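You operate a simulated robot arm through the tools that you are given. There is no shell and no other tool.

The job below is to be done with a simulated two-armed robot. You get a single attempt, and the scene is never put back.

## Task
Heat-press the blue tile on HIGH for the LONG time and set it on the large wire rack.
Fine: press it once, the other tiles, coaster and block not at all; swing the head clear, turn the heat dial off, leave the switch on.

The check looks at the end state, three seconds after you hand in, the way a careful person would. Anything else that was tipped, shoved, dropped, spilled or broken makes it a failure.

## Robot
Two 6-joint arms with two-finger parallel grippers on one trunk that stands fixed in place. Base frame: the origin is at the foot of the trunk, x ahead of it, y to its left, z up; the work surface is at about z = 0.84. Units: m, rad, N and s.
The left shoulder is at [0.05, 0.17, 1.313], the right one opposite. Each reaches about 1.092 m from its shoulder. Payload 1.57 kg a hand.
Tool frame (each hand has its own): the origin (TCP) lies between the finger pads and is the grasp point; the fingertips stand 0.03 m ahead of it; z points along the fingers, y is the line along which they close. Largest opening 0.08 m; finger width 0.017, thickness 0.012; the body of the gripper, 0.04 by 0.082 m, starts 0.08 m behind the TCP.
Orientation is told as [roll, pitch, yaw] about the base's x, y, z axes, in that order, counted from this pose: with the fingers straight down and closing along the base's y, the tool's x points along the base's -x, its y along +y and its z along -z.

## Interface
- The arms move only by the tool jog_arm. It takes "left_series", "right_series" or both (then of equal length, played together; a hand with none holds still); each is a list of rows, each a list of 6 numbers: the shift along the tool's x, y, z in m, then the turn, a rotation vector about the tool's x, y, z in rad. In form: [[x, y, z, wx, wy, wz], ...]. A call has 1 to 20 rows; each row shifts and turns the commanded pose from where the row before left it, along the tool's axes as they then stand. "left_gripper" and "right_gripper" are, for a hand that has rows, the closure, from 0 (fully open) to 1 (shut), set as the call begins (left out, the last holds). Each row takes 0.2 s and may step no farther than 0.05 m and 0.15 rad from the row before; otherwise, or with a gripper value out of range, the whole call is refused. A pose out of reach is approached as far as the arm can. The call stops where the force on the tool passes 40 N (or 10 N more than at its start, if that is more) or the arm is blocked; 0.2 s more then pass. The fingers move at their own pace (about 0.072 m/s each) and stop on an object; they squeeze with about 43 N. The grip force told is the motor's: it shows also when the fingers shut on nothing. Time passes only in rows, and 0.2 s behind the last, so rows that do not move let the fingers close. The reply holds the time, the measured pose of the TCP, the force on the tool along the base axes, the opening and the grip force, in the units named above and with some noise, with the torque about the TCP (base axes, N m) and any sound that the robot's microphone picked up.
- Cameras (640 x 400 px; columns grow to the right, rows downward): "scene" is now at [0.0246, -0.0361, 1.8726]; the picture's right is [-0.47, -0.88, 0.00], its down [-0.71, 0.38, -0.59] and it looks along [0.52, -0.28, -0.81] (base axes); focal length 358 px, centre (320, 200). "left" rides on the left gripper at [0.072, 0.007, -0.122] in its tool frame; the picture's right is [-0.09, 1.00, 0.00], its down [-0.84, -0.08, -0.54] and it looks along [-0.54, -0.05, 0.84] (tool axes); focal length 238 px, centre (320, 200). "right" rides on the right gripper at [0.072, -0.007, -0.122] in its tool frame; the picture's right is [0.09, 1.00, 0.00], its down [-0.84, 0.08, -0.54] and it looks along [-0.54, 0.05, 0.84] (tool axes); focal length 238 px, centre (320, 200).
- grab_frame(camera): a new picture of that camera. No time passes.
- move_column(by): slides the trunk up (or, below 0, down) by that many m; the arms and the scene camera ride with it, the base frame stays. It gives what a move gives, with no picture.
- aim_head(pan, tilt): turns the head with the scene camera to pan (to the left, within 1.501 rad either way) and tilt (down, from -0.506 to 1.204), counted from straight ahead of the robot. It gives what a move gives.
- locate(camera, pixels): there is no depth. For up to 12 entries [column, row, z] of the newest picture of that camera ("zoom" is the newest enlarged one), the place [x, y] in the base frame at which the ray of that pixel passes the height z, good to about 0.002 m. No time passes.
- zoom(camera, box): a new picture of the part [left, top, right, bottom] of that camera's present view, enlarged. No time passes.
- hand_in(): hands the job in; it is judged then, once.

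Leave the grippers open and the arms clear of the work at the hand-in unless told otherwise.

The tools are called by a JSON object that holds its "name" and its "arguments". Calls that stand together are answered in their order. jog_arm: Moves the arms, as the interface text tells. Its arguments: {"type":"object","properties":{"left_series":{"type":"array","items":{"type":"array","items":{"type":"number"}}},"left_gripper":{"type":"number"},"right_series":{"type":"array","items":{"type":"array","items":{"type":"number"}}},"right_gripper":{"type":"number"}},"required":[]} The other tools are called the same way: move_column (by) moves the trunk up or down; aim_head (pan, tilt) turns the head that bears the scene camera; grab_frame (camera) takes a picture; locate (camera, pixels) gives the place at which the rays of pixels pass given heights; zoom (camera, box) takes an enlarged picture of a part of a camera's view; hand_in () hands the job in.

At the start:

```text
time: 0.0
left_eef_pos: [0.8057, 0.032, 1.2021]
left_tcp_rot: [0.001, 0.0, -0.001]
left_ft_force: [0.0, -0.2, -0.4]
left_wrist_torque: [-0.01, 0.0, -0.04]
left_grip_width: 0.0802
left_gripper_force: 0.1
right_eef_pos: [0.5292, -0.4609, 1.2028]
right_tcp_rot: [0.0, 0.0, 0.001]
right_ft_force: [-0.4, 0.7, 0.0]
right_wrist_torque: [0.0, 0.02, 0.01]
right_grip_width: 0.0801
right_gripper_force: 0.0
trunk travel left (down, up): [-0.928, 0.042]
head pan, tilt (commanded): [-0.49, 0.942]
```

scene: 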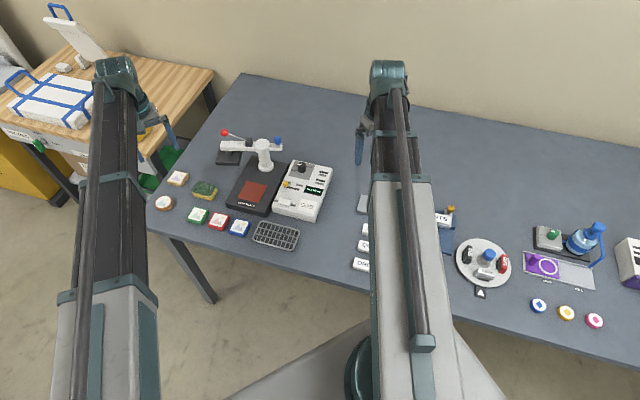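
right: 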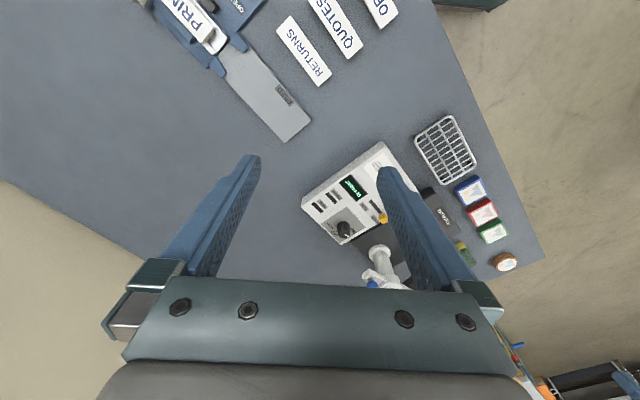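
left: 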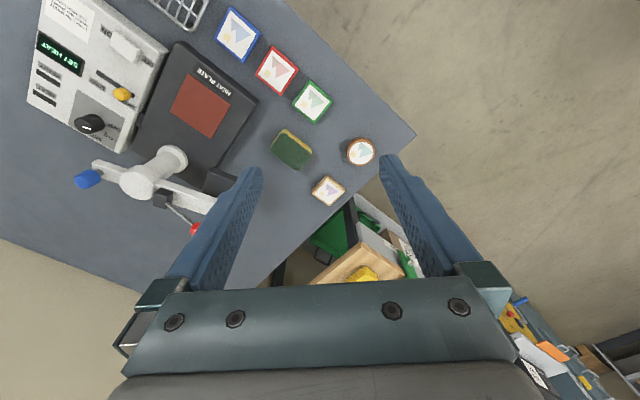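

I see the heat press station near scene pixels (200-330, 130-250). I'll zoom in to read its labels and see the parts, before any movement.

{"name": "zoom", "arguments": {"camera": "scene", "box": [140, 110, 350, 260]}}

{"name": "zoom", "arguments": {"camera": "left", "box": [0, 0, 280, 250]}}

{"name": "zoom", "arguments": {"camera": "right", "box": [280, 100, 560, 300]}}

```text
2.67 times, centred on (245, 185) of scene
```

zoom: 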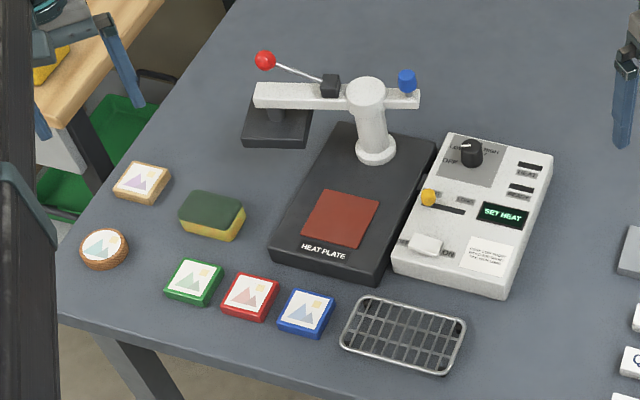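

```text
1.60 times, centred on (140, 125) of left
```

zoom: 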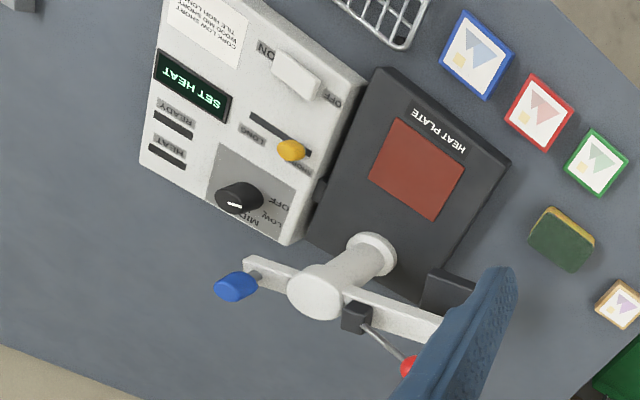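

```text
2.00 times, centred on (420, 200) of right
```

zoom: 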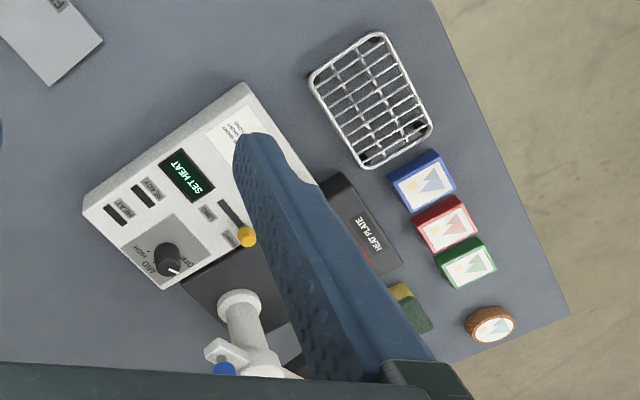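

The station has a swing-arm press with a red handle and a blue knob, a control box (dial, orange slider, white switch, display "SET HEAT"), tiles and a wire rack. I'll turn the head to look for other racks and to see everything better.

{"name": "aim_head", "arguments": {"pan": 0.0, "tilt": 0.9}}

{"name": "grab_frame", "arguments": {"camera": "scene"}}

```text
time: 0.9
left_eef_pos: [0.8048, 0.0327, 1.2025]
left_tcp_rot: [0.0, 0.003, 0.0]
left_ft_force: [0.0, -0.1, -0.2]
left_wrist_torque: [-0.03, 0.03, 0.01]
left_grip_width: 0.0799
left_gripper_force: 0.0
right_eef_pos: [0.5302, -0.4616, 1.2039]
right_tcp_rot: [0.0, 0.0, 0.0]
right_ft_force: [0.1, -0.4, 1.0]
right_wrist_torque: [0.01, 0.08, 0.01]
right_grip_width: 0.0798
right_gripper_force: 0.1
trunk travel left (down, up): [-0.928, 0.042]
head pan, tilt (commanded): [0.0, 0.901]
```

```text
taken
```

scene: 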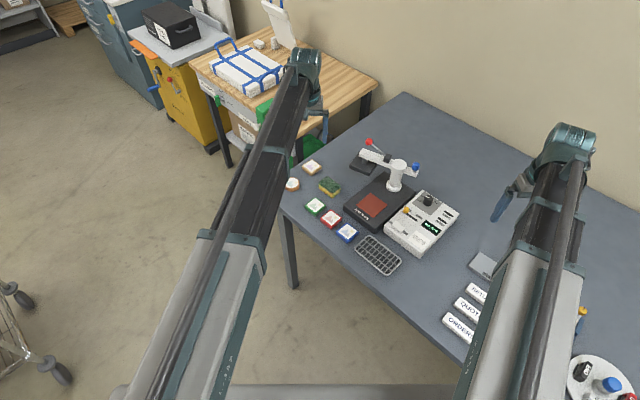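

I'll zoom into the press (about pixels 270-460, 130-280) and also look to the far right for other racks.

{"name": "zoom", "arguments": {"camera": "scene", "box": [340, 130, 470, 280]}}

{"name": "zoom", "arguments": {"camera": "scene", "box": [270, 130, 430, 280]}}

```text
2.67 times, centred on (405, 205) of scene
```

zoom: 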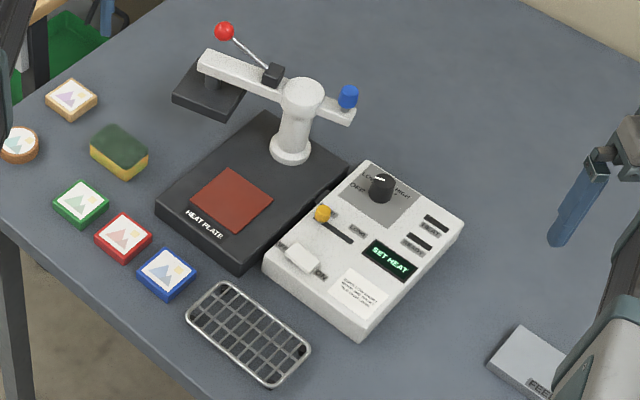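

```text
2.67 times, centred on (350, 205) of scene
```

zoom: 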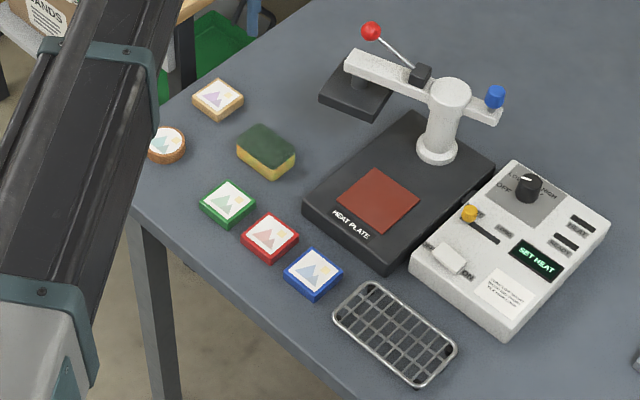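

Now I'll pan the head right to view the rest of the table for other racks.

{"name": "aim_head", "arguments": {"pan": -0.9, "tilt": 0.9}}

{"name": "grab_frame", "arguments": {"camera": "scene"}}

```text
time: 2.1
left_eef_pos: [0.8053, 0.0326, 1.2034]
left_tcp_rot: [0.0, 0.0, 0.001]
left_ft_force: [0.3, -0.3, 0.4]
left_wrist_torque: [-0.01, 0.01, -0.04]
left_grip_width: 0.08
left_gripper_force: 0.0
right_eef_pos: [0.5298, -0.4611, 1.2032]
right_tcp_rot: [0.0, 0.0, 0.0]
right_ft_force: [0.0, -0.1, -0.3]
right_wrist_torque: [-0.03, 0.01, 0.0]
right_grip_width: 0.0799
right_gripper_force: 0.1
trunk travel left (down, up): [-0.928, 0.042]
head pan, tilt (commanded): [-0.901, 0.901]
```

```text
taken
```

scene: 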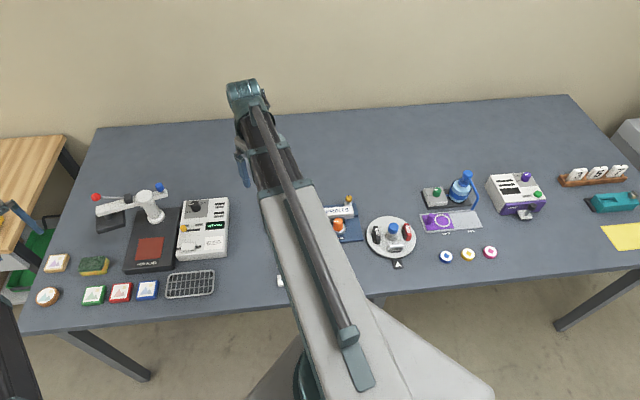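

Only one wire rack is visible (pixel 190,285 here). I'll re-aim at the press so as to find positions.

{"name": "aim_head", "arguments": {"pan": -0.25, "tilt": 0.8}}

{"name": "grab_frame", "arguments": {"camera": "scene"}}

```text
time: 3.2
left_eef_pos: [0.8045, 0.0326, 1.2028]
left_tcp_rot: [0.0, -0.001, 0.0]
left_ft_force: [-0.2, -0.3, -0.3]
left_wrist_torque: [0.01, 0.01, -0.02]
left_grip_width: 0.0802
left_gripper_force: 0.1
right_eef_pos: [0.5306, -0.4615, 1.2022]
right_tcp_rot: [0.001, 0.0, 0.001]
right_ft_force: [0.0, 0.3, -0.7]
right_wrist_torque: [0.03, -0.02, 0.01]
right_grip_width: 0.08
right_gripper_force: 0.0
trunk travel left (down, up): [-0.928, 0.042]
head pan, tilt (commanded): [-0.25, 0.799]
```

```text
taken
```

scene: 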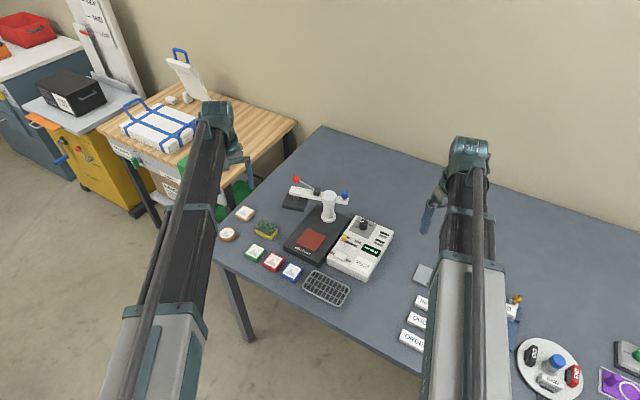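

I'll zoom on the press area and then locate its main features.

{"name": "zoom", "arguments": {"camera": "scene", "box": [210, 165, 402, 310]}}

```text
2.76 times, centred on (306, 238) of scene
```

zoom: 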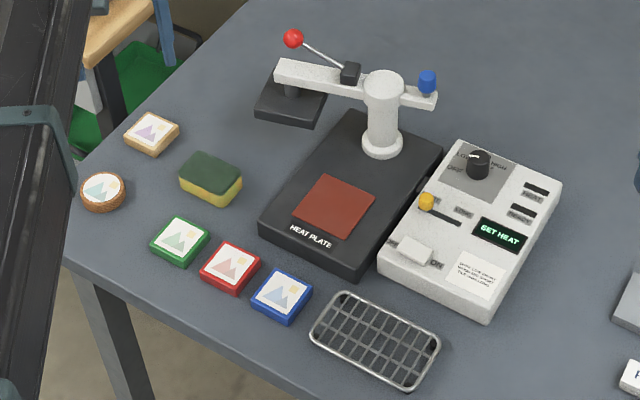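

{"name": "locate", "arguments": {"camera": "zoom", "pixels": [[282, 324, 0.84], [251, 298, 0.84], [346, 290, 0.86], [441, 346, 0.86], [411, 390, 0.86], [309, 336, 0.86], [258, 238, 0.84], [360, 277, 0.84], [490, 322, 0.84], [378, 277, 0.84], [443, 160, 0.84], [562, 193, 0.84]]}}

{"name": "locate", "arguments": {"camera": "zoom", "pixels": [[322, 175, 0.87], [374, 200, 0.87], [343, 238, 0.87], [292, 208, 0.87], [384, 145, 0.87], [384, 85, 1.0], [428, 78, 1.0], [292, 38, 1.02], [280, 65, 0.97], [285, 122, 0.84], [320, 124, 0.84], [255, 112, 0.84]]}}

```text
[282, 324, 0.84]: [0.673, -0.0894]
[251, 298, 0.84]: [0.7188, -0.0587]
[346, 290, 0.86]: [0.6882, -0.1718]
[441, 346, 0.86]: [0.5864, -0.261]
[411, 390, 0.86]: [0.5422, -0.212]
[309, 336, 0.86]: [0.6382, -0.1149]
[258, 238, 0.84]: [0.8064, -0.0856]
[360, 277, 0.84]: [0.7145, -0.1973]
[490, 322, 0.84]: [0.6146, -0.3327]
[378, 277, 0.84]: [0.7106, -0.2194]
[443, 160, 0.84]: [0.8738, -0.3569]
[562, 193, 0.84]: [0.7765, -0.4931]
```

```text
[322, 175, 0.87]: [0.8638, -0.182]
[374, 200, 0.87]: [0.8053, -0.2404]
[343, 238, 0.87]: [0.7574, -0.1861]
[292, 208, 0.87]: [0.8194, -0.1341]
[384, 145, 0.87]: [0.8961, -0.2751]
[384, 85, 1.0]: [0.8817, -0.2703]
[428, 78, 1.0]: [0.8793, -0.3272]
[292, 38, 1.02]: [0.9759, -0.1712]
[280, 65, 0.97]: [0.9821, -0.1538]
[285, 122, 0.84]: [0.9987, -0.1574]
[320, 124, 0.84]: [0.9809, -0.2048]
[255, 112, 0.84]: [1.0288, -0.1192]
```

Estimated from this: table "away" direction ≈ (0.7,-0.7); press plate centre near (0.81,-0.19), post near (0.89,-0.27), rack near (0.61,-0.19), blue tile near (0.70,-0.08). For detail I'll move the left hand back (stay high at z≈1.17) so its camera looks down on the press.

{"name": "jog_arm", "arguments": {"left_series": [[0.04, -0.02, 0.0, 0, 0, 0], [0.04, -0.02, 0.0, 0, 0, 0], [0.04, -0.02, 0.0, 0, 0, 0], [0.04, -0.02, 0.0, 0, 0, 0], [0.04, -0.02, 0.01, 0, 0, 0], [0.03, -0.02, 0.02, 0, 0, 0], [0, 0, 0, 0, 0, 0]]}}

{"name": "grab_frame", "arguments": {"camera": "left"}}

{"name": "grab_frame", "arguments": {"camera": "scene"}}

```text
time: 4.8
left_eef_pos: [0.5753, -0.0864, 1.2024]
left_tcp_rot: [0.0, -0.001, 0.0]
left_ft_force: [0.7, -0.2, 0.0]
left_wrist_torque: [-0.02, -0.02, 0.01]
left_grip_width: 0.08
left_gripper_force: 0.1
left hand out of reach, approached as far as the arm can: row 5, 6
right_eef_pos: [0.5301, -0.4608, 1.2019]
right_tcp_rot: [0.001, 0.001, -0.001]
right_ft_force: [-0.4, -1.5, 0.6]
right_wrist_torque: [0.0, 0.01, 0.01]
right_grip_width: 0.0798
right_gripper_force: 0.0
trunk travel left (down, up): [-0.928, 0.042]
head pan, tilt (commanded): [-0.25, 0.799]
```

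```text
taken
```

left: 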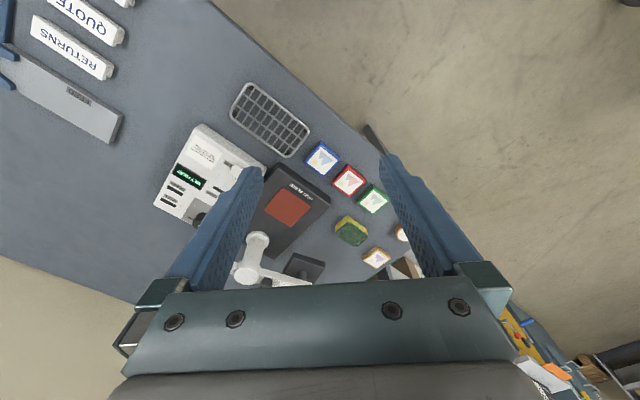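

```text
taken
```

scene: 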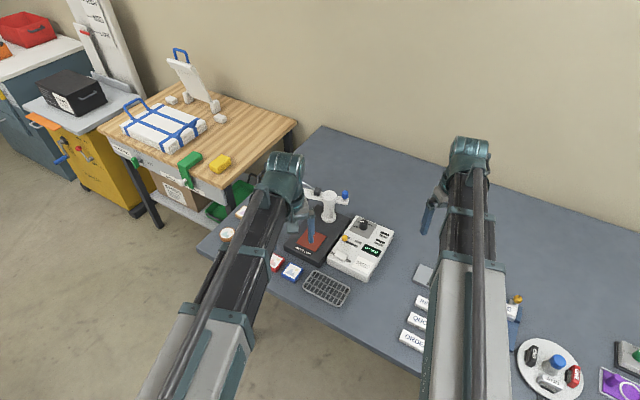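

The left camera picture shows the press upside down from the far side. I'll move the right hand above the control box for a close reading and move the left hand off to its side at the same time.

{"name": "jog_arm", "arguments": {"left_series": [[0, 0.04, 0, 0, 0, 0], [-0.02, 0.04, 0, 0, 0, 0], [-0.02, 0.04, 0, 0, 0, 0], [-0.02, 0.04, 0, 0, 0, 0], [-0.02, 0.04, 0, 0, 0, 0], [0, 0.02, 0, 0, 0, 0], [0, 0, 0, 0, 0, 0]], "right_series": [[-0.04, 0, 0, 0, 0, 0], [-0.04, 0.02, 0, 0, 0, 0], [-0.04, 0.02, 0, 0, 0, 0], [-0.04, 0.02, 0.01, 0, 0, 0], [-0.04, 0.02, 0.01, 0, 0, 0], [-0.02, 0.02, 0.01, 0, 0, 0], [0, 0, 0, 0, 0, 0]]}}

{"name": "grab_frame", "arguments": {"camera": "right"}}

{"name": "grab_frame", "arguments": {"camera": "scene"}}

```text
time: 6.4
left_eef_pos: [0.6568, 0.1307, 1.2032]
left_tcp_rot: [0.0, 0.0, 0.0]
left_ft_force: [0.5, 0.5, 0.7]
left_wrist_torque: [0.01, 0.01, 0.02]
left_grip_width: 0.0801
left_gripper_force: 0.0
right_eef_pos: [0.7488, -0.3609, 1.2029]
right_tcp_rot: [0.001, -0.001, 0.001]
right_ft_force: [0.1, -0.1, 0.3]
right_wrist_torque: [0.01, 0.01, -0.01]
right_grip_width: 0.0798
right_gripper_force: 0.0
right hand out of reach, approached as far as the arm can: row 4, 5, 6
trunk travel left (down, up): [-0.928, 0.042]
head pan, tilt (commanded): [-0.25, 0.799]
```

```text
taken
```

right: 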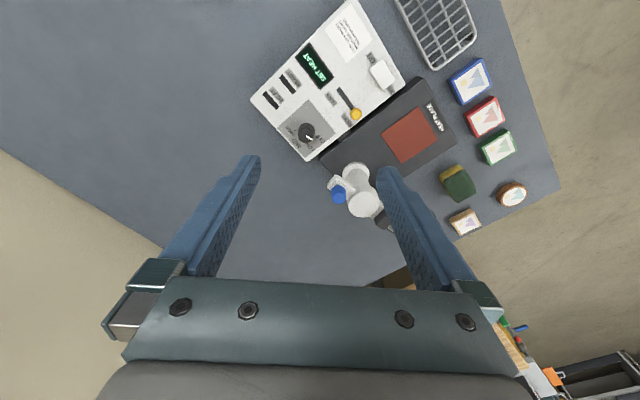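

```text
taken
```

scene: 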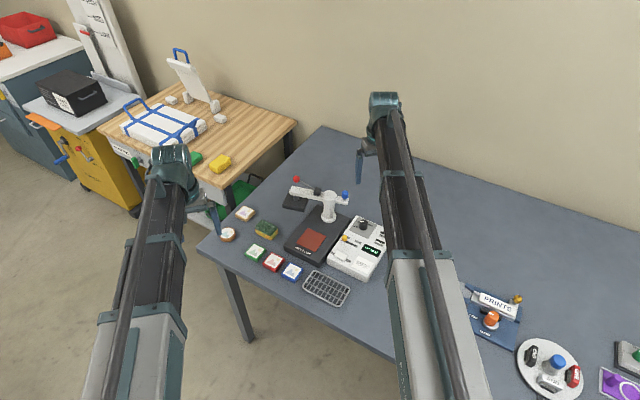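

The hands cannot go lower at this trunk height (z stays at 1.20); I'll lower the trunk later. First, zoom on the control box in the right camera (pixels 250-410, 0-170).

{"name": "zoom", "arguments": {"camera": "right", "box": [245, 0, 415, 170]}}

{"name": "zoom", "arguments": {"camera": "right", "box": [310, 70, 560, 250]}}

```text
2.35 times, centred on (330, 85) of right
```

zoom: 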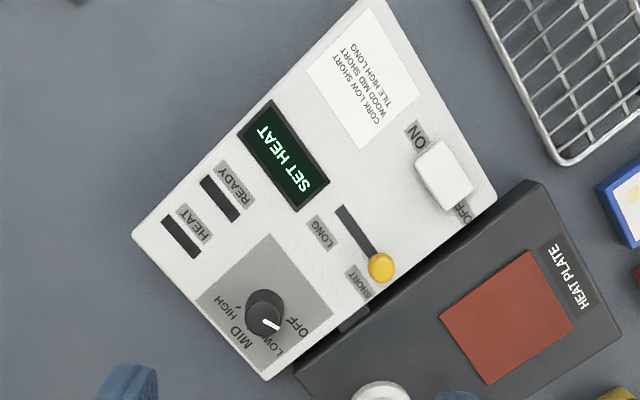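

```text
2.22 times, centred on (435, 160) of right
```

zoom: 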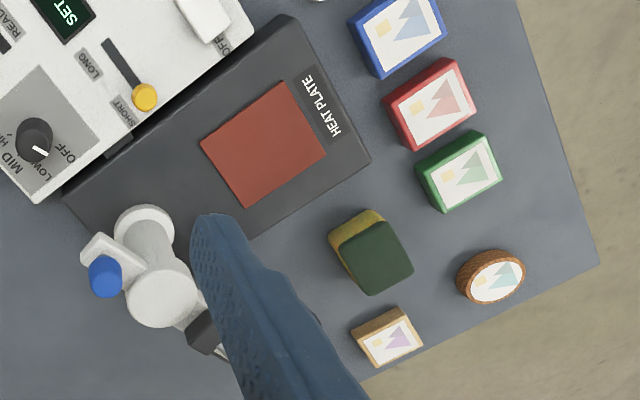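

Card reads "CORK LOW SHORT / WOOD MID SHORT / TILE HIGH LONG". Slider (yellow) is at SHORT, display "SET HEAT", so the dial is off and the switch seems on. I'll lower the trunk 0.12 to give the hands a closer view, both hands well above all items.

{"name": "move_column", "arguments": {"by": -0.12}}

{"name": "grab_frame", "arguments": {"camera": "right"}}

{"name": "zoom", "arguments": {"camera": "right", "box": [200, 0, 440, 200]}}

{"name": "grab_frame", "arguments": {"camera": "scene"}}

```text
time: 7.9
left_eef_pos: [0.6567, 0.1306, 1.0827]
left_tcp_rot: [0.0, -0.001, -0.001]
left_ft_force: [0.3, -0.2, -0.4]
left_wrist_torque: [0.0, -0.01, 0.02]
left_grip_width: 0.0801
left_gripper_force: 0.0
right_eef_pos: [0.7471, -0.36, 1.083]
right_tcp_rot: [0.0, 0.002, 0.0]
right_ft_force: [0.0, 0.1, -0.4]
right_wrist_torque: [0.0, 0.0, 0.02]
right_grip_width: 0.0799
right_gripper_force: 0.0
trunk travel left (down, up): [-0.808, 0.162]
head pan, tilt (commanded): [-0.25, 0.799]
```

```text
taken
```

right: 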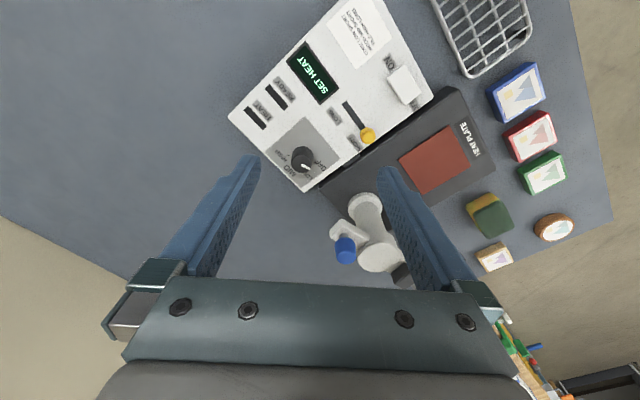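

```text
2.00 times, centred on (320, 100) of right
```

zoom: 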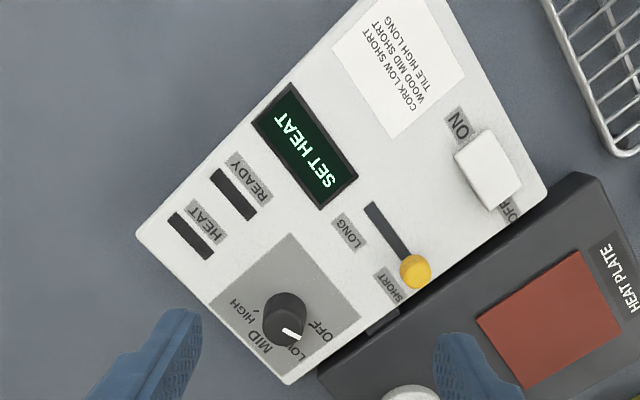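

```text
taken
```

scene: 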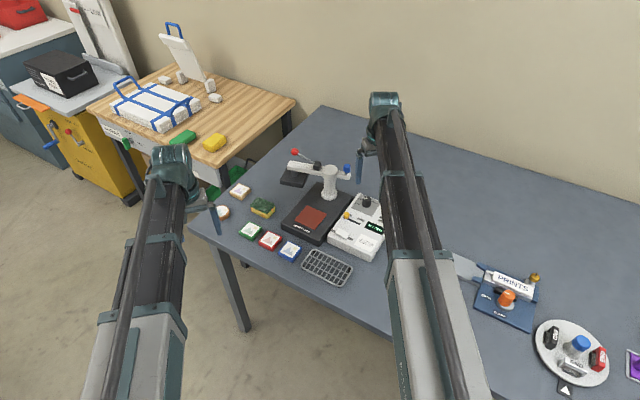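

I'll zoom scene on the press for triangulating heights with the right camera.

{"name": "zoom", "arguments": {"camera": "scene", "box": [225, 140, 385, 270]}}

{"name": "zoom", "arguments": {"camera": "left", "box": [0, 0, 400, 250]}}

```text
3.08 times, centred on (305, 205) of scene
```

zoom: 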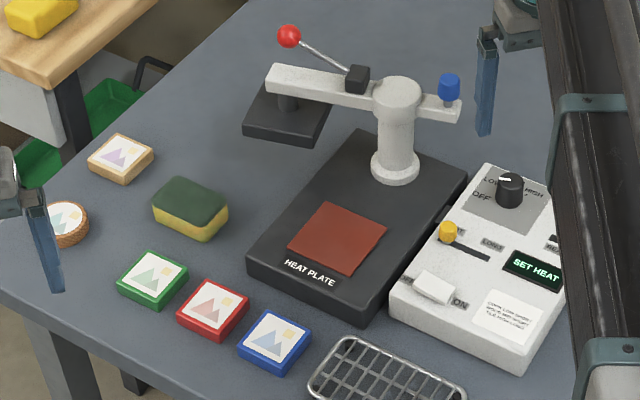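

```text
1.60 times, centred on (200, 125) of left
```

zoom: 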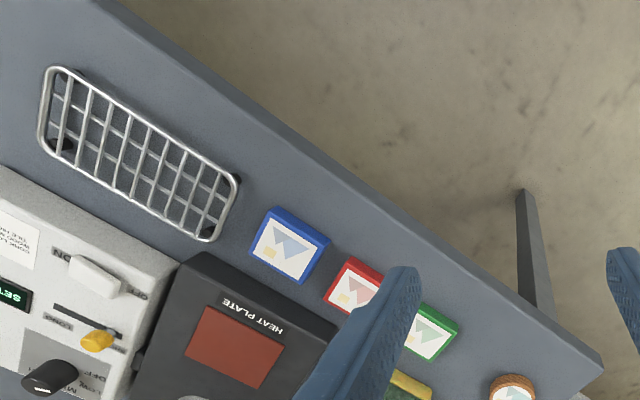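

{"name": "locate", "arguments": {"camera": "zoom", "pixels": [[208, 306, 0.87], [284, 345, 0.87], [262, 388, 0.87], [185, 352, 0.87], [208, 306, 0.9], [284, 345, 0.9], [250, 247, 0.86], [329, 240, 0.86], [301, 283, 0.86], [62, 66, 0.86], [238, 180, 0.86], [208, 240, 0.86]]}}

{"name": "locate", "arguments": {"camera": "right", "pixels": [[439, 126, 0.87], [399, 158, 0.87], [427, 195, 0.87], [468, 157, 0.87], [439, 126, 0.9], [399, 158, 0.9], [302, 159, 0.91], [302, 159, 0.93], [367, 136, 0.91], [403, 85, 0.9], [345, 250, 1.0], [380, 255, 1.0]]}}

{"name": "locate", "arguments": {"camera": "scene", "pixels": [[310, 205, 0.87], [331, 216, 0.87], [318, 228, 0.87], [298, 218, 0.87], [310, 205, 0.9], [331, 216, 0.9], [366, 200, 0.91], [366, 200, 0.93], [350, 215, 0.91], [342, 232, 0.9], [350, 168, 1.0], [335, 168, 1.0]]}}

```text
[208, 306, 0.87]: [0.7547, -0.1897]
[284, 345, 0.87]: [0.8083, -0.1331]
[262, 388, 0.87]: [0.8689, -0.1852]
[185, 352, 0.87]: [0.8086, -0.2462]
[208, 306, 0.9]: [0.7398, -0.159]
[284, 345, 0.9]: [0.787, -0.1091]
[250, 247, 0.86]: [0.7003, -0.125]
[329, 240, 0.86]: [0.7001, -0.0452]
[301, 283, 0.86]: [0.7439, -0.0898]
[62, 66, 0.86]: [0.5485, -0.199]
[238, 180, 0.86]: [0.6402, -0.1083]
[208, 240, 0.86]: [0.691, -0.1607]
```

```text
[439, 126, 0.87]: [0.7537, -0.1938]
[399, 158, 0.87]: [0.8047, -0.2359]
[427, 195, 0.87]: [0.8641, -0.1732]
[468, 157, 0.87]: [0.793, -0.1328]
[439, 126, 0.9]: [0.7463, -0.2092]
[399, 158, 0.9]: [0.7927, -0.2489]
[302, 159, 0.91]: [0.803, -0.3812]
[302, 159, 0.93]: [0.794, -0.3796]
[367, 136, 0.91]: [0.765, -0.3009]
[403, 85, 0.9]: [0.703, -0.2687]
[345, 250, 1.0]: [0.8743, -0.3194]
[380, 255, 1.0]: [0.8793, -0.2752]
```

```text
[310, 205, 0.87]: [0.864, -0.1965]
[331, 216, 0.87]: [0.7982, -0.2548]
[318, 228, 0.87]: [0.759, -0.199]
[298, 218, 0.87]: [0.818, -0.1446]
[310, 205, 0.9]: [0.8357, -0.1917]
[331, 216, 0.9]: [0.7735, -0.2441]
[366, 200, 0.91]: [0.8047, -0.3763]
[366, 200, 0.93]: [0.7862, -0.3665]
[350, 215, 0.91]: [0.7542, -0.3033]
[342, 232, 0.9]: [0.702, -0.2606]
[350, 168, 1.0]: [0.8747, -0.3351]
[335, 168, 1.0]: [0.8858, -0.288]
```

Plate centre ≈ (0.808,-0.188, z 0.87), dial ≈ (0.803,-0.38), slider ≈ (0.77,-0.30), switch ≈ (0.703,-0.265). Now I want a finer view of the dial, so I'll zoom tightly on it and the slider in the right camera.

{"name": "zoom", "arguments": {"camera": "right", "box": [260, 100, 380, 190]}}

{"name": "zoom", "arguments": {"camera": "scene", "box": [325, 175, 390, 225]}}

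{"name": "zoom", "arguments": {"camera": "scene", "box": [270, 140, 360, 210]}}

```text
4.44 times, centred on (320, 145) of right
```

zoom: 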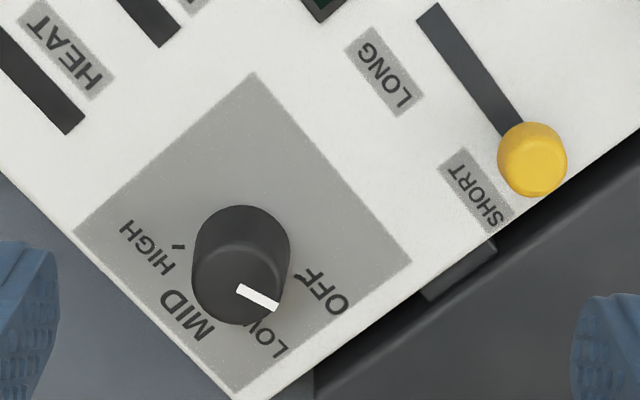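

```text
8.00 times, centred on (358, 200) of scene
```

zoom: 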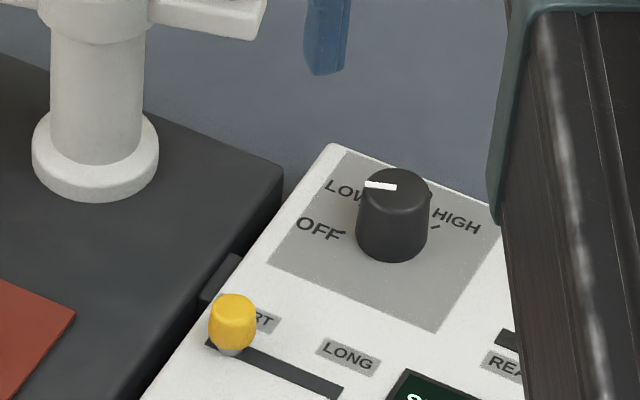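

```text
5.71 times, centred on (315, 175) of scene
```

zoom: 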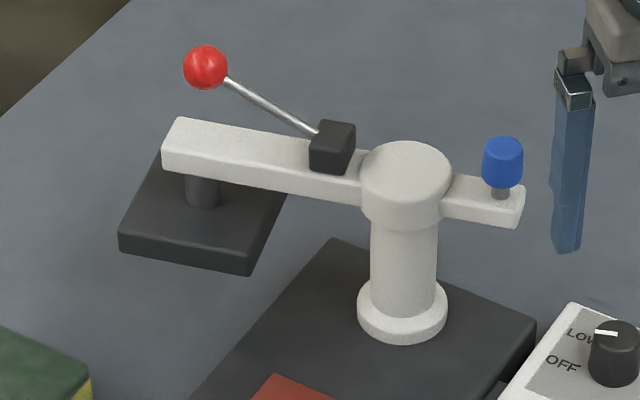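

The dial pointer is at OFF (OFF tick toward base +y; LOW, MID, HIGH follow clockwise from above). The press: an arm on a white post, head parked at the table's left, a red-ball lever on the arm and a blue knob on the short tail end. I'll test whether the right hand can rise, and yaw the left hand so that its camera becomes a monitor for the press.

{"name": "jog_arm", "arguments": {"left_series": [[0, 0, 0, 0, 0, 0.14], [0, 0, 0, 0, 0, 0.14], [0, 0, 0, 0, 0, 0.14], [0, 0, 0, 0, 0, 0.14], [0, 0, 0, 0, 0, 0.14], [0, 0, 0, 0, 0, 0]], "right_series": [[0, 0, -0.03, 0, 0, 0], [0, 0, -0.03, 0, 0, 0], [0, 0, -0.03, 0, 0, 0], [0, 0, -0.03, 0, 0, 0], [0, 0, 0, 0, 0, 0], [0, 0, 0, 0, 0, 0]]}}

{"name": "grab_frame", "arguments": {"camera": "left"}}

{"name": "grab_frame", "arguments": {"camera": "scene"}}

```text
time: 9.3
left_eef_pos: [0.6563, 0.13, 1.0829]
left_tcp_rot: [0.0, 0.0, -0.7]
left_ft_force: [0.0, -0.6, -0.1]
left_wrist_torque: [-0.01, 0.03, 0.0]
left_grip_width: 0.0803
left_gripper_force: 0.1
right_eef_pos: [0.7488, -0.3609, 1.0835]
right_tcp_rot: [0.001, 0.0, -0.001]
right_ft_force: [-0.3, 0.6, -0.1]
right_wrist_torque: [-0.02, 0.01, -0.01]
right_grip_width: 0.0803
right_gripper_force: 0.1
right hand out of reach, approached as far as the arm can: row 1, 2, 3, 4
trunk travel left (down, up): [-0.808, 0.162]
head pan, tilt (commanded): [-0.25, 0.799]
```

```text
taken
```

left: 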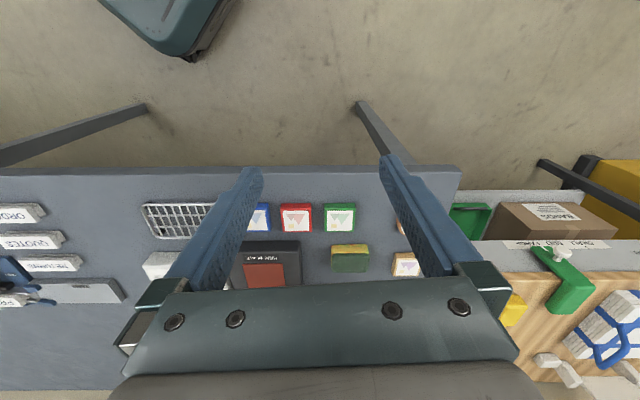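

```text
taken
```

scene: 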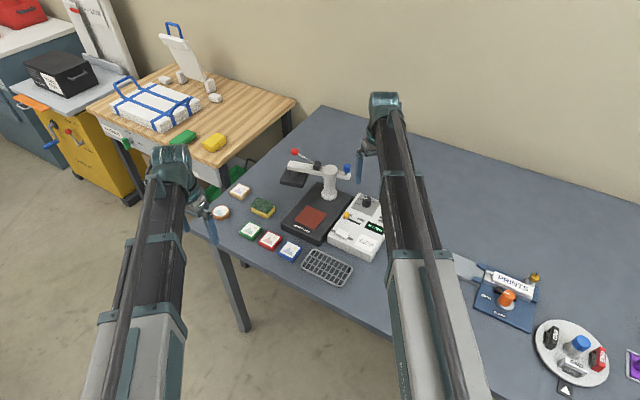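

The right hand could move neither up nor down: it looks like the arms move in a horizontal plane and only the trunk changes height. I'll check with a null row on each hand whether the commanded pose kept any offset.

{"name": "jog_arm", "arguments": {"left_series": [[0, 0, 0, 0, 0, 0]], "right_series": [[0, 0, 0, 0, 0, 0]]}}

```text
time: 9.7
left_eef_pos: [0.6569, 0.1308, 1.0832]
left_tcp_rot: [-0.001, -0.001, -0.7]
left_ft_force: [0.1, -0.8, -0.3]
left_wrist_torque: [0.01, 0.02, -0.05]
left_grip_width: 0.08
left_gripper_force: 0.2
right_eef_pos: [0.7478, -0.3601, 1.0829]
right_tcp_rot: [0.001, 0.0, 0.001]
right_ft_force: [-0.4, -0.3, 0.5]
right_wrist_torque: [0.04, 0.04, 0.02]
right_grip_width: 0.08
right_gripper_force: 0.1
trunk travel left (down, up): [-0.808, 0.162]
head pan, tilt (commanded): [-0.25, 0.799]
```

The offset isn't kept, good: height is by trunk only. Now I'll triangulate the control-box top height by its far-left and front-left corners in both cameras.

{"name": "locate", "arguments": {"camera": "right", "pixels": [[305, 191.5, 0.88], [305, 191.5, 0.89], [433.5, 96.5, 0.88], [433.5, 96.5, 0.89]]}}

{"name": "locate", "arguments": {"camera": "scene", "pixels": [[363, 193.5, 0.88], [363, 193.5, 0.89], [333, 232.5, 0.88], [333, 232.5, 0.89]]}}

{"name": "zoom", "arguments": {"camera": "scene", "box": [320, 180, 390, 260]}}

```text
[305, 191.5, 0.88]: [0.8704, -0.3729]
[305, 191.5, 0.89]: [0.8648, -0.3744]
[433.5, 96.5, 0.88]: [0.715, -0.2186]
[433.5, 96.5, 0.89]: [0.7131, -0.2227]
```

```text
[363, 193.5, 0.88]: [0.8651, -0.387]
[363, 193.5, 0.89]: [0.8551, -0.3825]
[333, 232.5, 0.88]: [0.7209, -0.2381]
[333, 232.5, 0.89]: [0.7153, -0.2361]
```

```text
5.00 times, centred on (355, 220) of scene
```

zoom: 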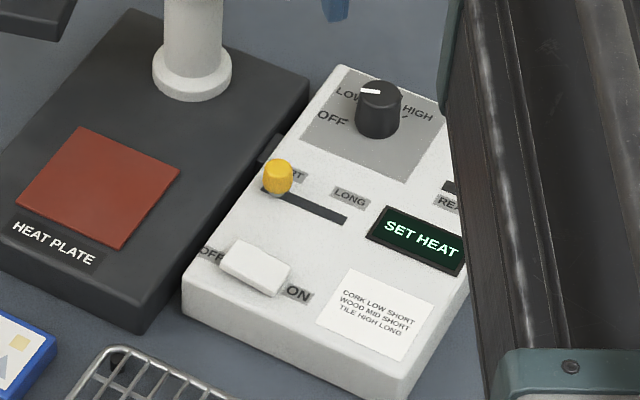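

I'll zoom the right camera on the post and blue knob (pixels 320-420, 180-290) and triangulate with the scene camera.

{"name": "zoom", "arguments": {"camera": "right", "box": [310, 170, 430, 290]}}

{"name": "locate", "arguments": {"camera": "scene", "pixels": [[347, 165.4, 1.0], [347, 165.4, 1.02], [347, 165.4, 1.04], [330.5, 167, 0.98], [330.5, 167, 1.0], [330.5, 167, 1.02], [295, 152, 1.02], [295, 152, 1.04], [295, 152, 1.06], [295, 152, 1.08]]}}

```text
3.33 times, centred on (370, 230) of right
```

zoom: 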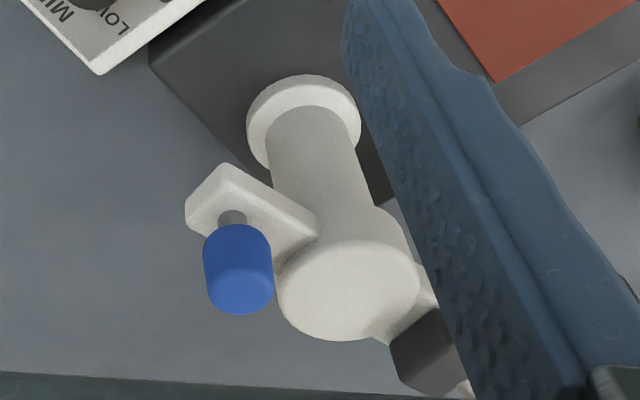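

```text
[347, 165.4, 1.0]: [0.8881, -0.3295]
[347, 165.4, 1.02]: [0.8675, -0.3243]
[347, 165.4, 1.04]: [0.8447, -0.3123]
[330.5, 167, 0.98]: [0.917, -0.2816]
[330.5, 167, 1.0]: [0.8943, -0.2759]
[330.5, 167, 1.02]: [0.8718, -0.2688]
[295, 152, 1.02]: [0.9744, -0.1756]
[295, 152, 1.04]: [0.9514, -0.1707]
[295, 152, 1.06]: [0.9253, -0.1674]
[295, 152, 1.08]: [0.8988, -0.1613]
```

{"name": "locate", "arguments": {"camera": "zoom", "pixels": [[240, 285, 1.0], [240, 285, 1.02], [240, 285, 1.04], [347, 290, 0.98], [347, 290, 1.0], [347, 290, 1.02], [305, 130, 0.87], [305, 130, 0.88], [100, 70, 0.885]]}}

```text
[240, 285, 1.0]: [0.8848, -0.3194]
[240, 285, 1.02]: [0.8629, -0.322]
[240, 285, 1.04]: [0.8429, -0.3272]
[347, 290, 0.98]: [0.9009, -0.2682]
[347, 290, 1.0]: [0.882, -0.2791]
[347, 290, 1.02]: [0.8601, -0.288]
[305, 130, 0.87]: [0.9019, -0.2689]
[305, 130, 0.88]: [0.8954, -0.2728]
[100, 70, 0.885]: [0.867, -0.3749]
```

Estimates: post axis ≈ (0.893,-0.274), its top z≈1.0; blue knob top z≈1.02. For a true overhead view of the press mechanism, I'll raise the trunk back up by 0.12 and fly the right hand above it (fingertips at z≈1.17, above the red ball).

{"name": "move_column", "arguments": {"by": 0.14}}

{"name": "jog_arm", "arguments": {"right_series": [[-0.04, 0.02, 0, 0, 0, 0], [-0.04, 0.02, 0, 0, 0, 0], [-0.04, 0.02, 0, 0, 0, 0], [-0.04, 0.02, 0, 0, 0, 0], [-0.04, 0.02, 0, 0, 0, 0], [0, 0, 0, 0, 0, 0]]}}

{"name": "grab_frame", "arguments": {"camera": "right"}}

{"name": "zoom", "arguments": {"camera": "right", "box": [200, 0, 460, 165]}}

```text
time: 11.3
left_eef_pos: [0.6561, 0.1315, 1.2231]
left_tcp_rot: [0.001, 0.0, -0.7]
left_ft_force: [0.7, 0.3, 0.6]
left_wrist_torque: [0.03, 0.01, 0.0]
left_grip_width: 0.08
left_gripper_force: 0.1
right_eef_pos: [0.7484, -0.3608, 1.2227]
right_tcp_rot: [-0.001, 0.001, 0.001]
right_ft_force: [1.0, -0.5, 0.8]
right_wrist_torque: [0.02, -0.02, -0.02]
right_grip_width: 0.0799
right_gripper_force: 0.1
trunk travel left (down, up): [-0.948, 0.022]
head pan, tilt (commanded): [-0.25, 0.799]
```

```text
time: 12.7
left_eef_pos: [0.6565, 0.1302, 1.2219]
left_tcp_rot: [0.0, 0.001, -0.701]
left_ft_force: [0.4, -0.1, -0.2]
left_wrist_torque: [-0.01, 0.0, 0.03]
left_grip_width: 0.0802
left_gripper_force: 0.0
right_eef_pos: [0.9193, -0.257, 1.2224]
right_tcp_rot: [-0.001, -0.002, 0.0]
right_ft_force: [-0.3, -0.5, 0.0]
right_wrist_torque: [0.01, -0.04, -0.02]
right_grip_width: 0.0802
right_gripper_force: 0.1
right hand out of reach, approached as far as the arm can: row 5
trunk travel left (down, up): [-0.948, 0.022]
head pan, tilt (commanded): [-0.25, 0.799]
```

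```text
taken
```

right: 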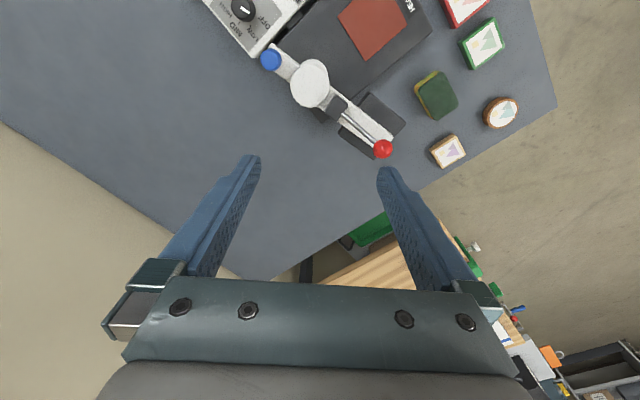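

```text
2.42 times, centred on (330, 82) of right
```

zoom: 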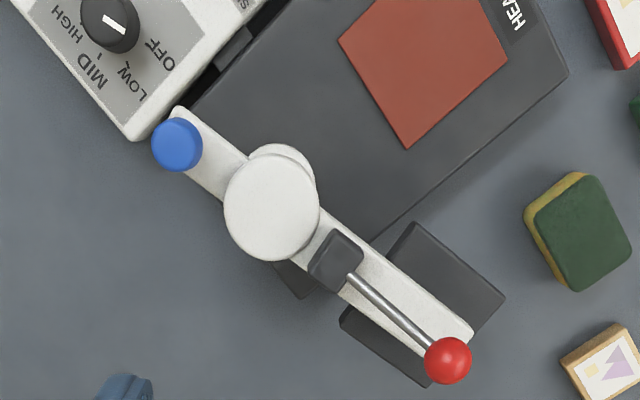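

From above I see: blue knob (180,145 in the zoom), post top (272,207), arm end (450,340), red ball (447,360), head plate (420,305). I'll locate these.

{"name": "locate", "arguments": {"camera": "zoom", "pixels": [[272, 207, 0.996], [178, 145, 1.02], [178, 145, 1.0], [468, 335, 0.98], [425, 357, 0.98], [447, 360, 1.06], [447, 360, 1.04], [410, 222, 0.9], [505, 297, 0.9], [425, 388, 0.9], [340, 315, 0.9], [408, 148, 0.87]]}}

{"name": "zoom", "arguments": {"camera": "scene", "box": [230, 120, 400, 280]}}

```text
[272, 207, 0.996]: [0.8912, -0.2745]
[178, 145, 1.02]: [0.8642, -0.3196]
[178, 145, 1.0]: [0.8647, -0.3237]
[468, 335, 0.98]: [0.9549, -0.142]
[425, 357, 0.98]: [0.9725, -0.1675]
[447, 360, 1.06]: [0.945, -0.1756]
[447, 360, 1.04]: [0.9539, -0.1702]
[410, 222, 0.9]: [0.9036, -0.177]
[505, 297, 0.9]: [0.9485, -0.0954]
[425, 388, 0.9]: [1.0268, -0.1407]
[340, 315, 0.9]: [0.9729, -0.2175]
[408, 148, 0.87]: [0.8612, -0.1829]
```

```text
2.50 times, centred on (315, 200) of scene
```

zoom: 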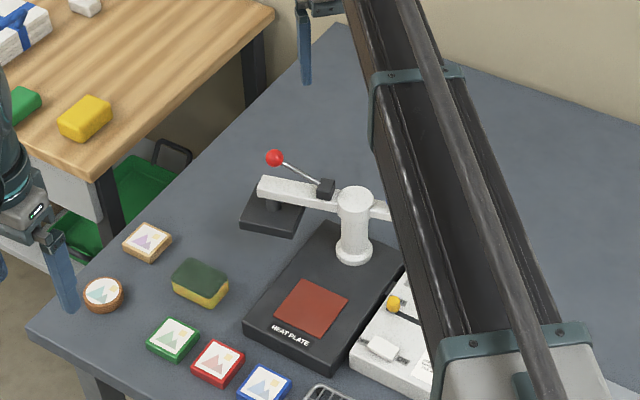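

Good: arm is parked at ~59° from +x, must swing CCW by ~75° to be over the plate; ball sits above the head centre at z≈1.04. I'll zoom on the dial from this viewpoint for tick marks.

{"name": "zoom", "arguments": {"camera": "right", "box": [200, 0, 300, 62]}}

{"name": "grab_frame", "arguments": {"camera": "left"}}

```text
6.40 times, centred on (250, 31) of right
```

zoom: 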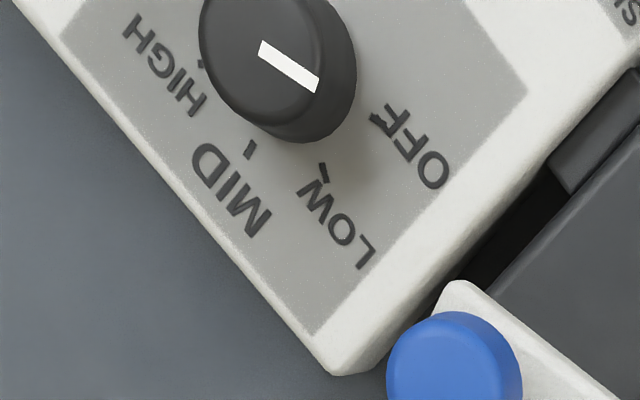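

```text
taken
```

left: 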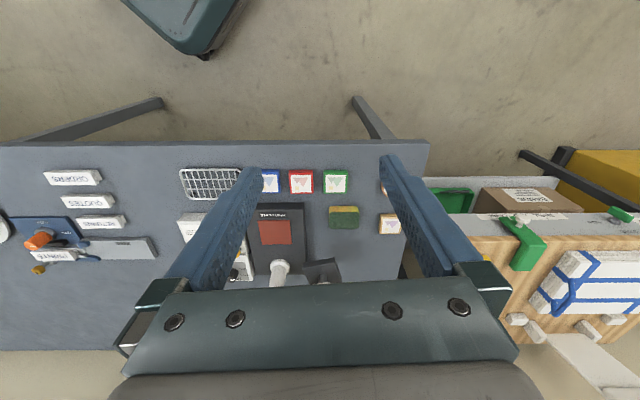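

{"name": "locate", "arguments": {"camera": "zoom", "pixels": [[376, 120, 0.886], [323, 168, 0.886], [248, 149, 0.886], [201, 64, 0.886], [263, 46, 0.912], [317, 86, 0.912], [252, 60, 0.912], [337, 375, 0.886]]}}

{"name": "locate", "arguments": {"camera": "left", "pixels": [[320, 142, 0.84], [428, 142, 0.84], [100, 142, 0.84], [0, 146, 0.84]]}}

```text
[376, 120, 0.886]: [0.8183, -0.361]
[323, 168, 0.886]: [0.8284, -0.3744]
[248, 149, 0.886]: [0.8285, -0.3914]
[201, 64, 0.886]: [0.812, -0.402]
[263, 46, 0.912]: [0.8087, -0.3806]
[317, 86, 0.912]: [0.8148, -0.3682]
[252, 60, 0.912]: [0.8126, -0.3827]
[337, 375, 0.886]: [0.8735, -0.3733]
```

```text
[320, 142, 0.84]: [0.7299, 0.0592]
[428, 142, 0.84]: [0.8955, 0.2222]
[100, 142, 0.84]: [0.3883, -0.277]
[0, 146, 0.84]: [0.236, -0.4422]
```

Dial centre ≈ (0.804,-0.381); ticks at about OFF 54°, LOW 15°, MID -23°, HIGH -65°, so OFF→HIGH is ≈120° clockwise. Table front edge is 0.10 m clear of the left hand. Now I'll move the right hand back to above the dial and yaw it to about +1.05 rad for the turn.

{"name": "jog_arm", "arguments": {"right_series": [[0.04, -0.03, 0, 0, 0, 0], [0.04, -0.03, 0, 0, 0, 0], [0.035, -0.03, 0, 0, 0, 0], [0, -0.034, 0, 0, 0, 0], [0, 0, 0, 0, 0, -0.15], [0, 0, 0, 0, 0, -0.15], [0, 0, 0, 0, 0, -0.15], [0, 0, 0, 0, 0, -0.15], [0, 0, 0, 0, 0, -0.15], [0, 0, 0, 0, 0, -0.15], [0, 0, 0, 0, 0, -0.15], [0, 0, 0, 0, 0, 0]]}}

{"name": "grab_frame", "arguments": {"camera": "right"}}

{"name": "grab_frame", "arguments": {"camera": "scene"}}

```text
time: 15.3
left_eef_pos: [0.6554, 0.1309, 1.2235]
left_tcp_rot: [-0.001, 0.0, -0.701]
left_ft_force: [0.0, 0.3, 0.3]
left_wrist_torque: [-0.01, -0.02, 0.02]
left_grip_width: 0.08
left_gripper_force: 0.1
right_eef_pos: [0.8053, -0.382, 1.2222]
right_tcp_rot: [0.001, 0.0, 1.054]
right_ft_force: [-0.1, 0.2, -0.8]
right_wrist_torque: [0.01, -0.01, -0.02]
right_grip_width: 0.0799
right_gripper_force: 0.1
trunk travel left (down, up): [-0.948, 0.022]
head pan, tilt (commanded): [-0.25, 0.799]
```

```text
taken
```

right: 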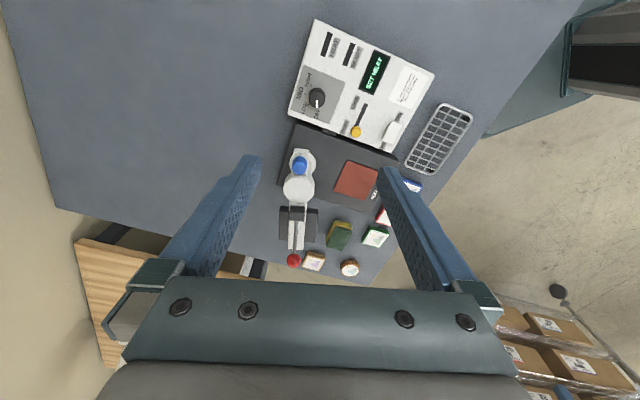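

```text
taken
```

scene: 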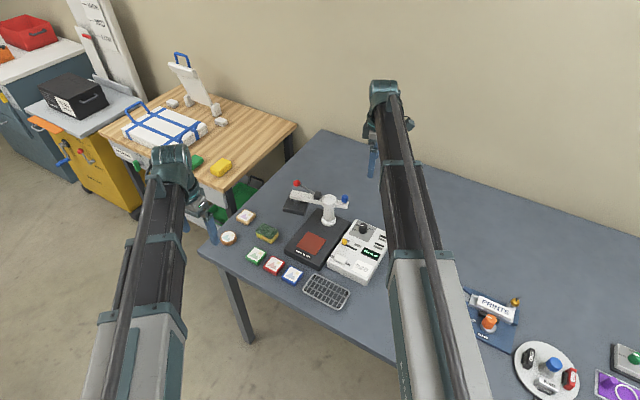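

Yaw works. I'll do the slider first: yaw to 0.785 and move above the slider knob at ≈(0.768,-0.303), then lower the trunk to TCP z≈1.02 for a close look (left hand is off the table edge, clear).

{"name": "jog_arm", "arguments": {"right_series": [[0, 0, 0, 0, 0, 0.135], [0, 0, 0, 0, 0, 0.135], [-0.015, 0.04, 0, 0, 0, 0], [-0.014, 0.043, 0, 0, 0, 0], [0, 0, 0, 0, 0, 0]]}}

{"name": "move_column", "arguments": {"by": -0.2}}

{"name": "grab_frame", "arguments": {"camera": "right"}}

{"name": "zoom", "arguments": {"camera": "right", "box": [220, 20, 440, 200]}}

```text
time: 16.5
left_eef_pos: [0.6577, 0.1319, 1.2227]
left_tcp_rot: [-0.001, 0.0, -0.701]
left_ft_force: [0.6, -0.3, 0.6]
left_wrist_torque: [-0.03, -0.01, -0.01]
left_grip_width: 0.0801
left_gripper_force: 0.0
right_eef_pos: [0.769, -0.3004, 1.2227]
right_tcp_rot: [-0.001, -0.001, 0.779]
right_ft_force: [0.3, 0.3, -0.4]
right_wrist_torque: [0.03, 0.0, -0.03]
right_grip_width: 0.0802
right_gripper_force: 0.1
trunk travel left (down, up): [-0.948, 0.022]
head pan, tilt (commanded): [-0.25, 0.799]
```

```text
time: 18.7
left_eef_pos: [0.6569, 0.131, 1.0225]
left_tcp_rot: [-0.001, -0.001, -0.699]
left_ft_force: [-0.9, -0.7, -0.6]
left_wrist_torque: [0.01, -0.02, -0.01]
left_grip_width: 0.0801
left_gripper_force: 0.0
right_eef_pos: [0.7672, -0.3012, 1.0211]
right_tcp_rot: [0.0, 0.001, 0.782]
right_ft_force: [0.2, 0.2, -0.4]
right_wrist_torque: [-0.03, 0.0, 0.04]
right_grip_width: 0.0802
right_gripper_force: 0.0
trunk travel left (down, up): [-0.748, 0.222]
head pan, tilt (commanded): [-0.25, 0.799]
```

```text
taken
```

right: 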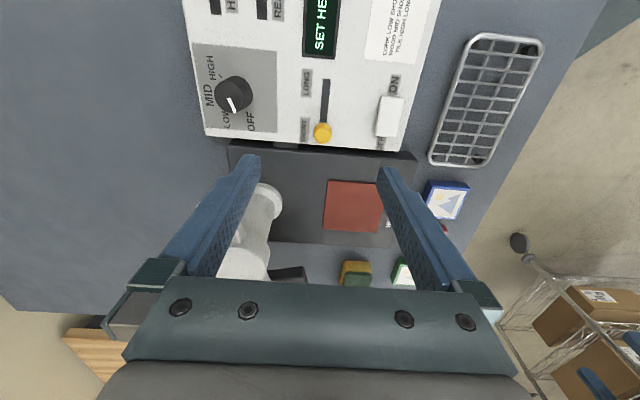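

```text
2.22 times, centred on (330, 110) of right
```

zoom: 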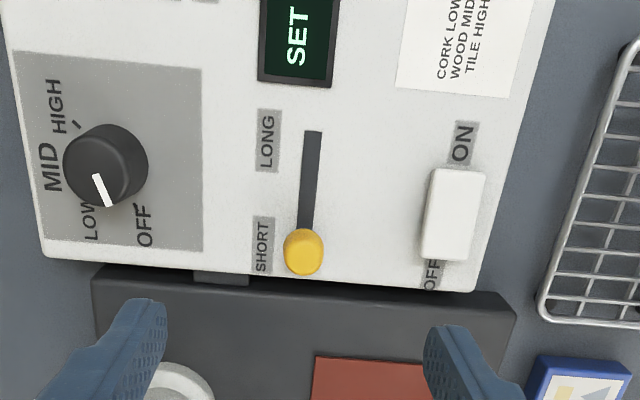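

{"name": "locate", "arguments": {"camera": "zoom", "pixels": [[313, 133, 0.886], [307, 226, 0.886], [303, 245, 0.9], [304, 258, 0.9], [304, 270, 0.888], [44, 256, 0.886], [474, 291, 0.886], [105, 158, 0.912], [453, 220, 0.9], [145, 165, 0.905]]}}

```text
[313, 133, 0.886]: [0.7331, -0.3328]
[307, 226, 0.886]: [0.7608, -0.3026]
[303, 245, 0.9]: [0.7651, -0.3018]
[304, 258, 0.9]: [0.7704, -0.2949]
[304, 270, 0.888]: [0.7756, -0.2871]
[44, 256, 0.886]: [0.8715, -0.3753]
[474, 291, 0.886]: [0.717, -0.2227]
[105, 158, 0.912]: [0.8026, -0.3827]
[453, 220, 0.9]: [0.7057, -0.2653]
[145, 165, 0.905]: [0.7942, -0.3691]
```

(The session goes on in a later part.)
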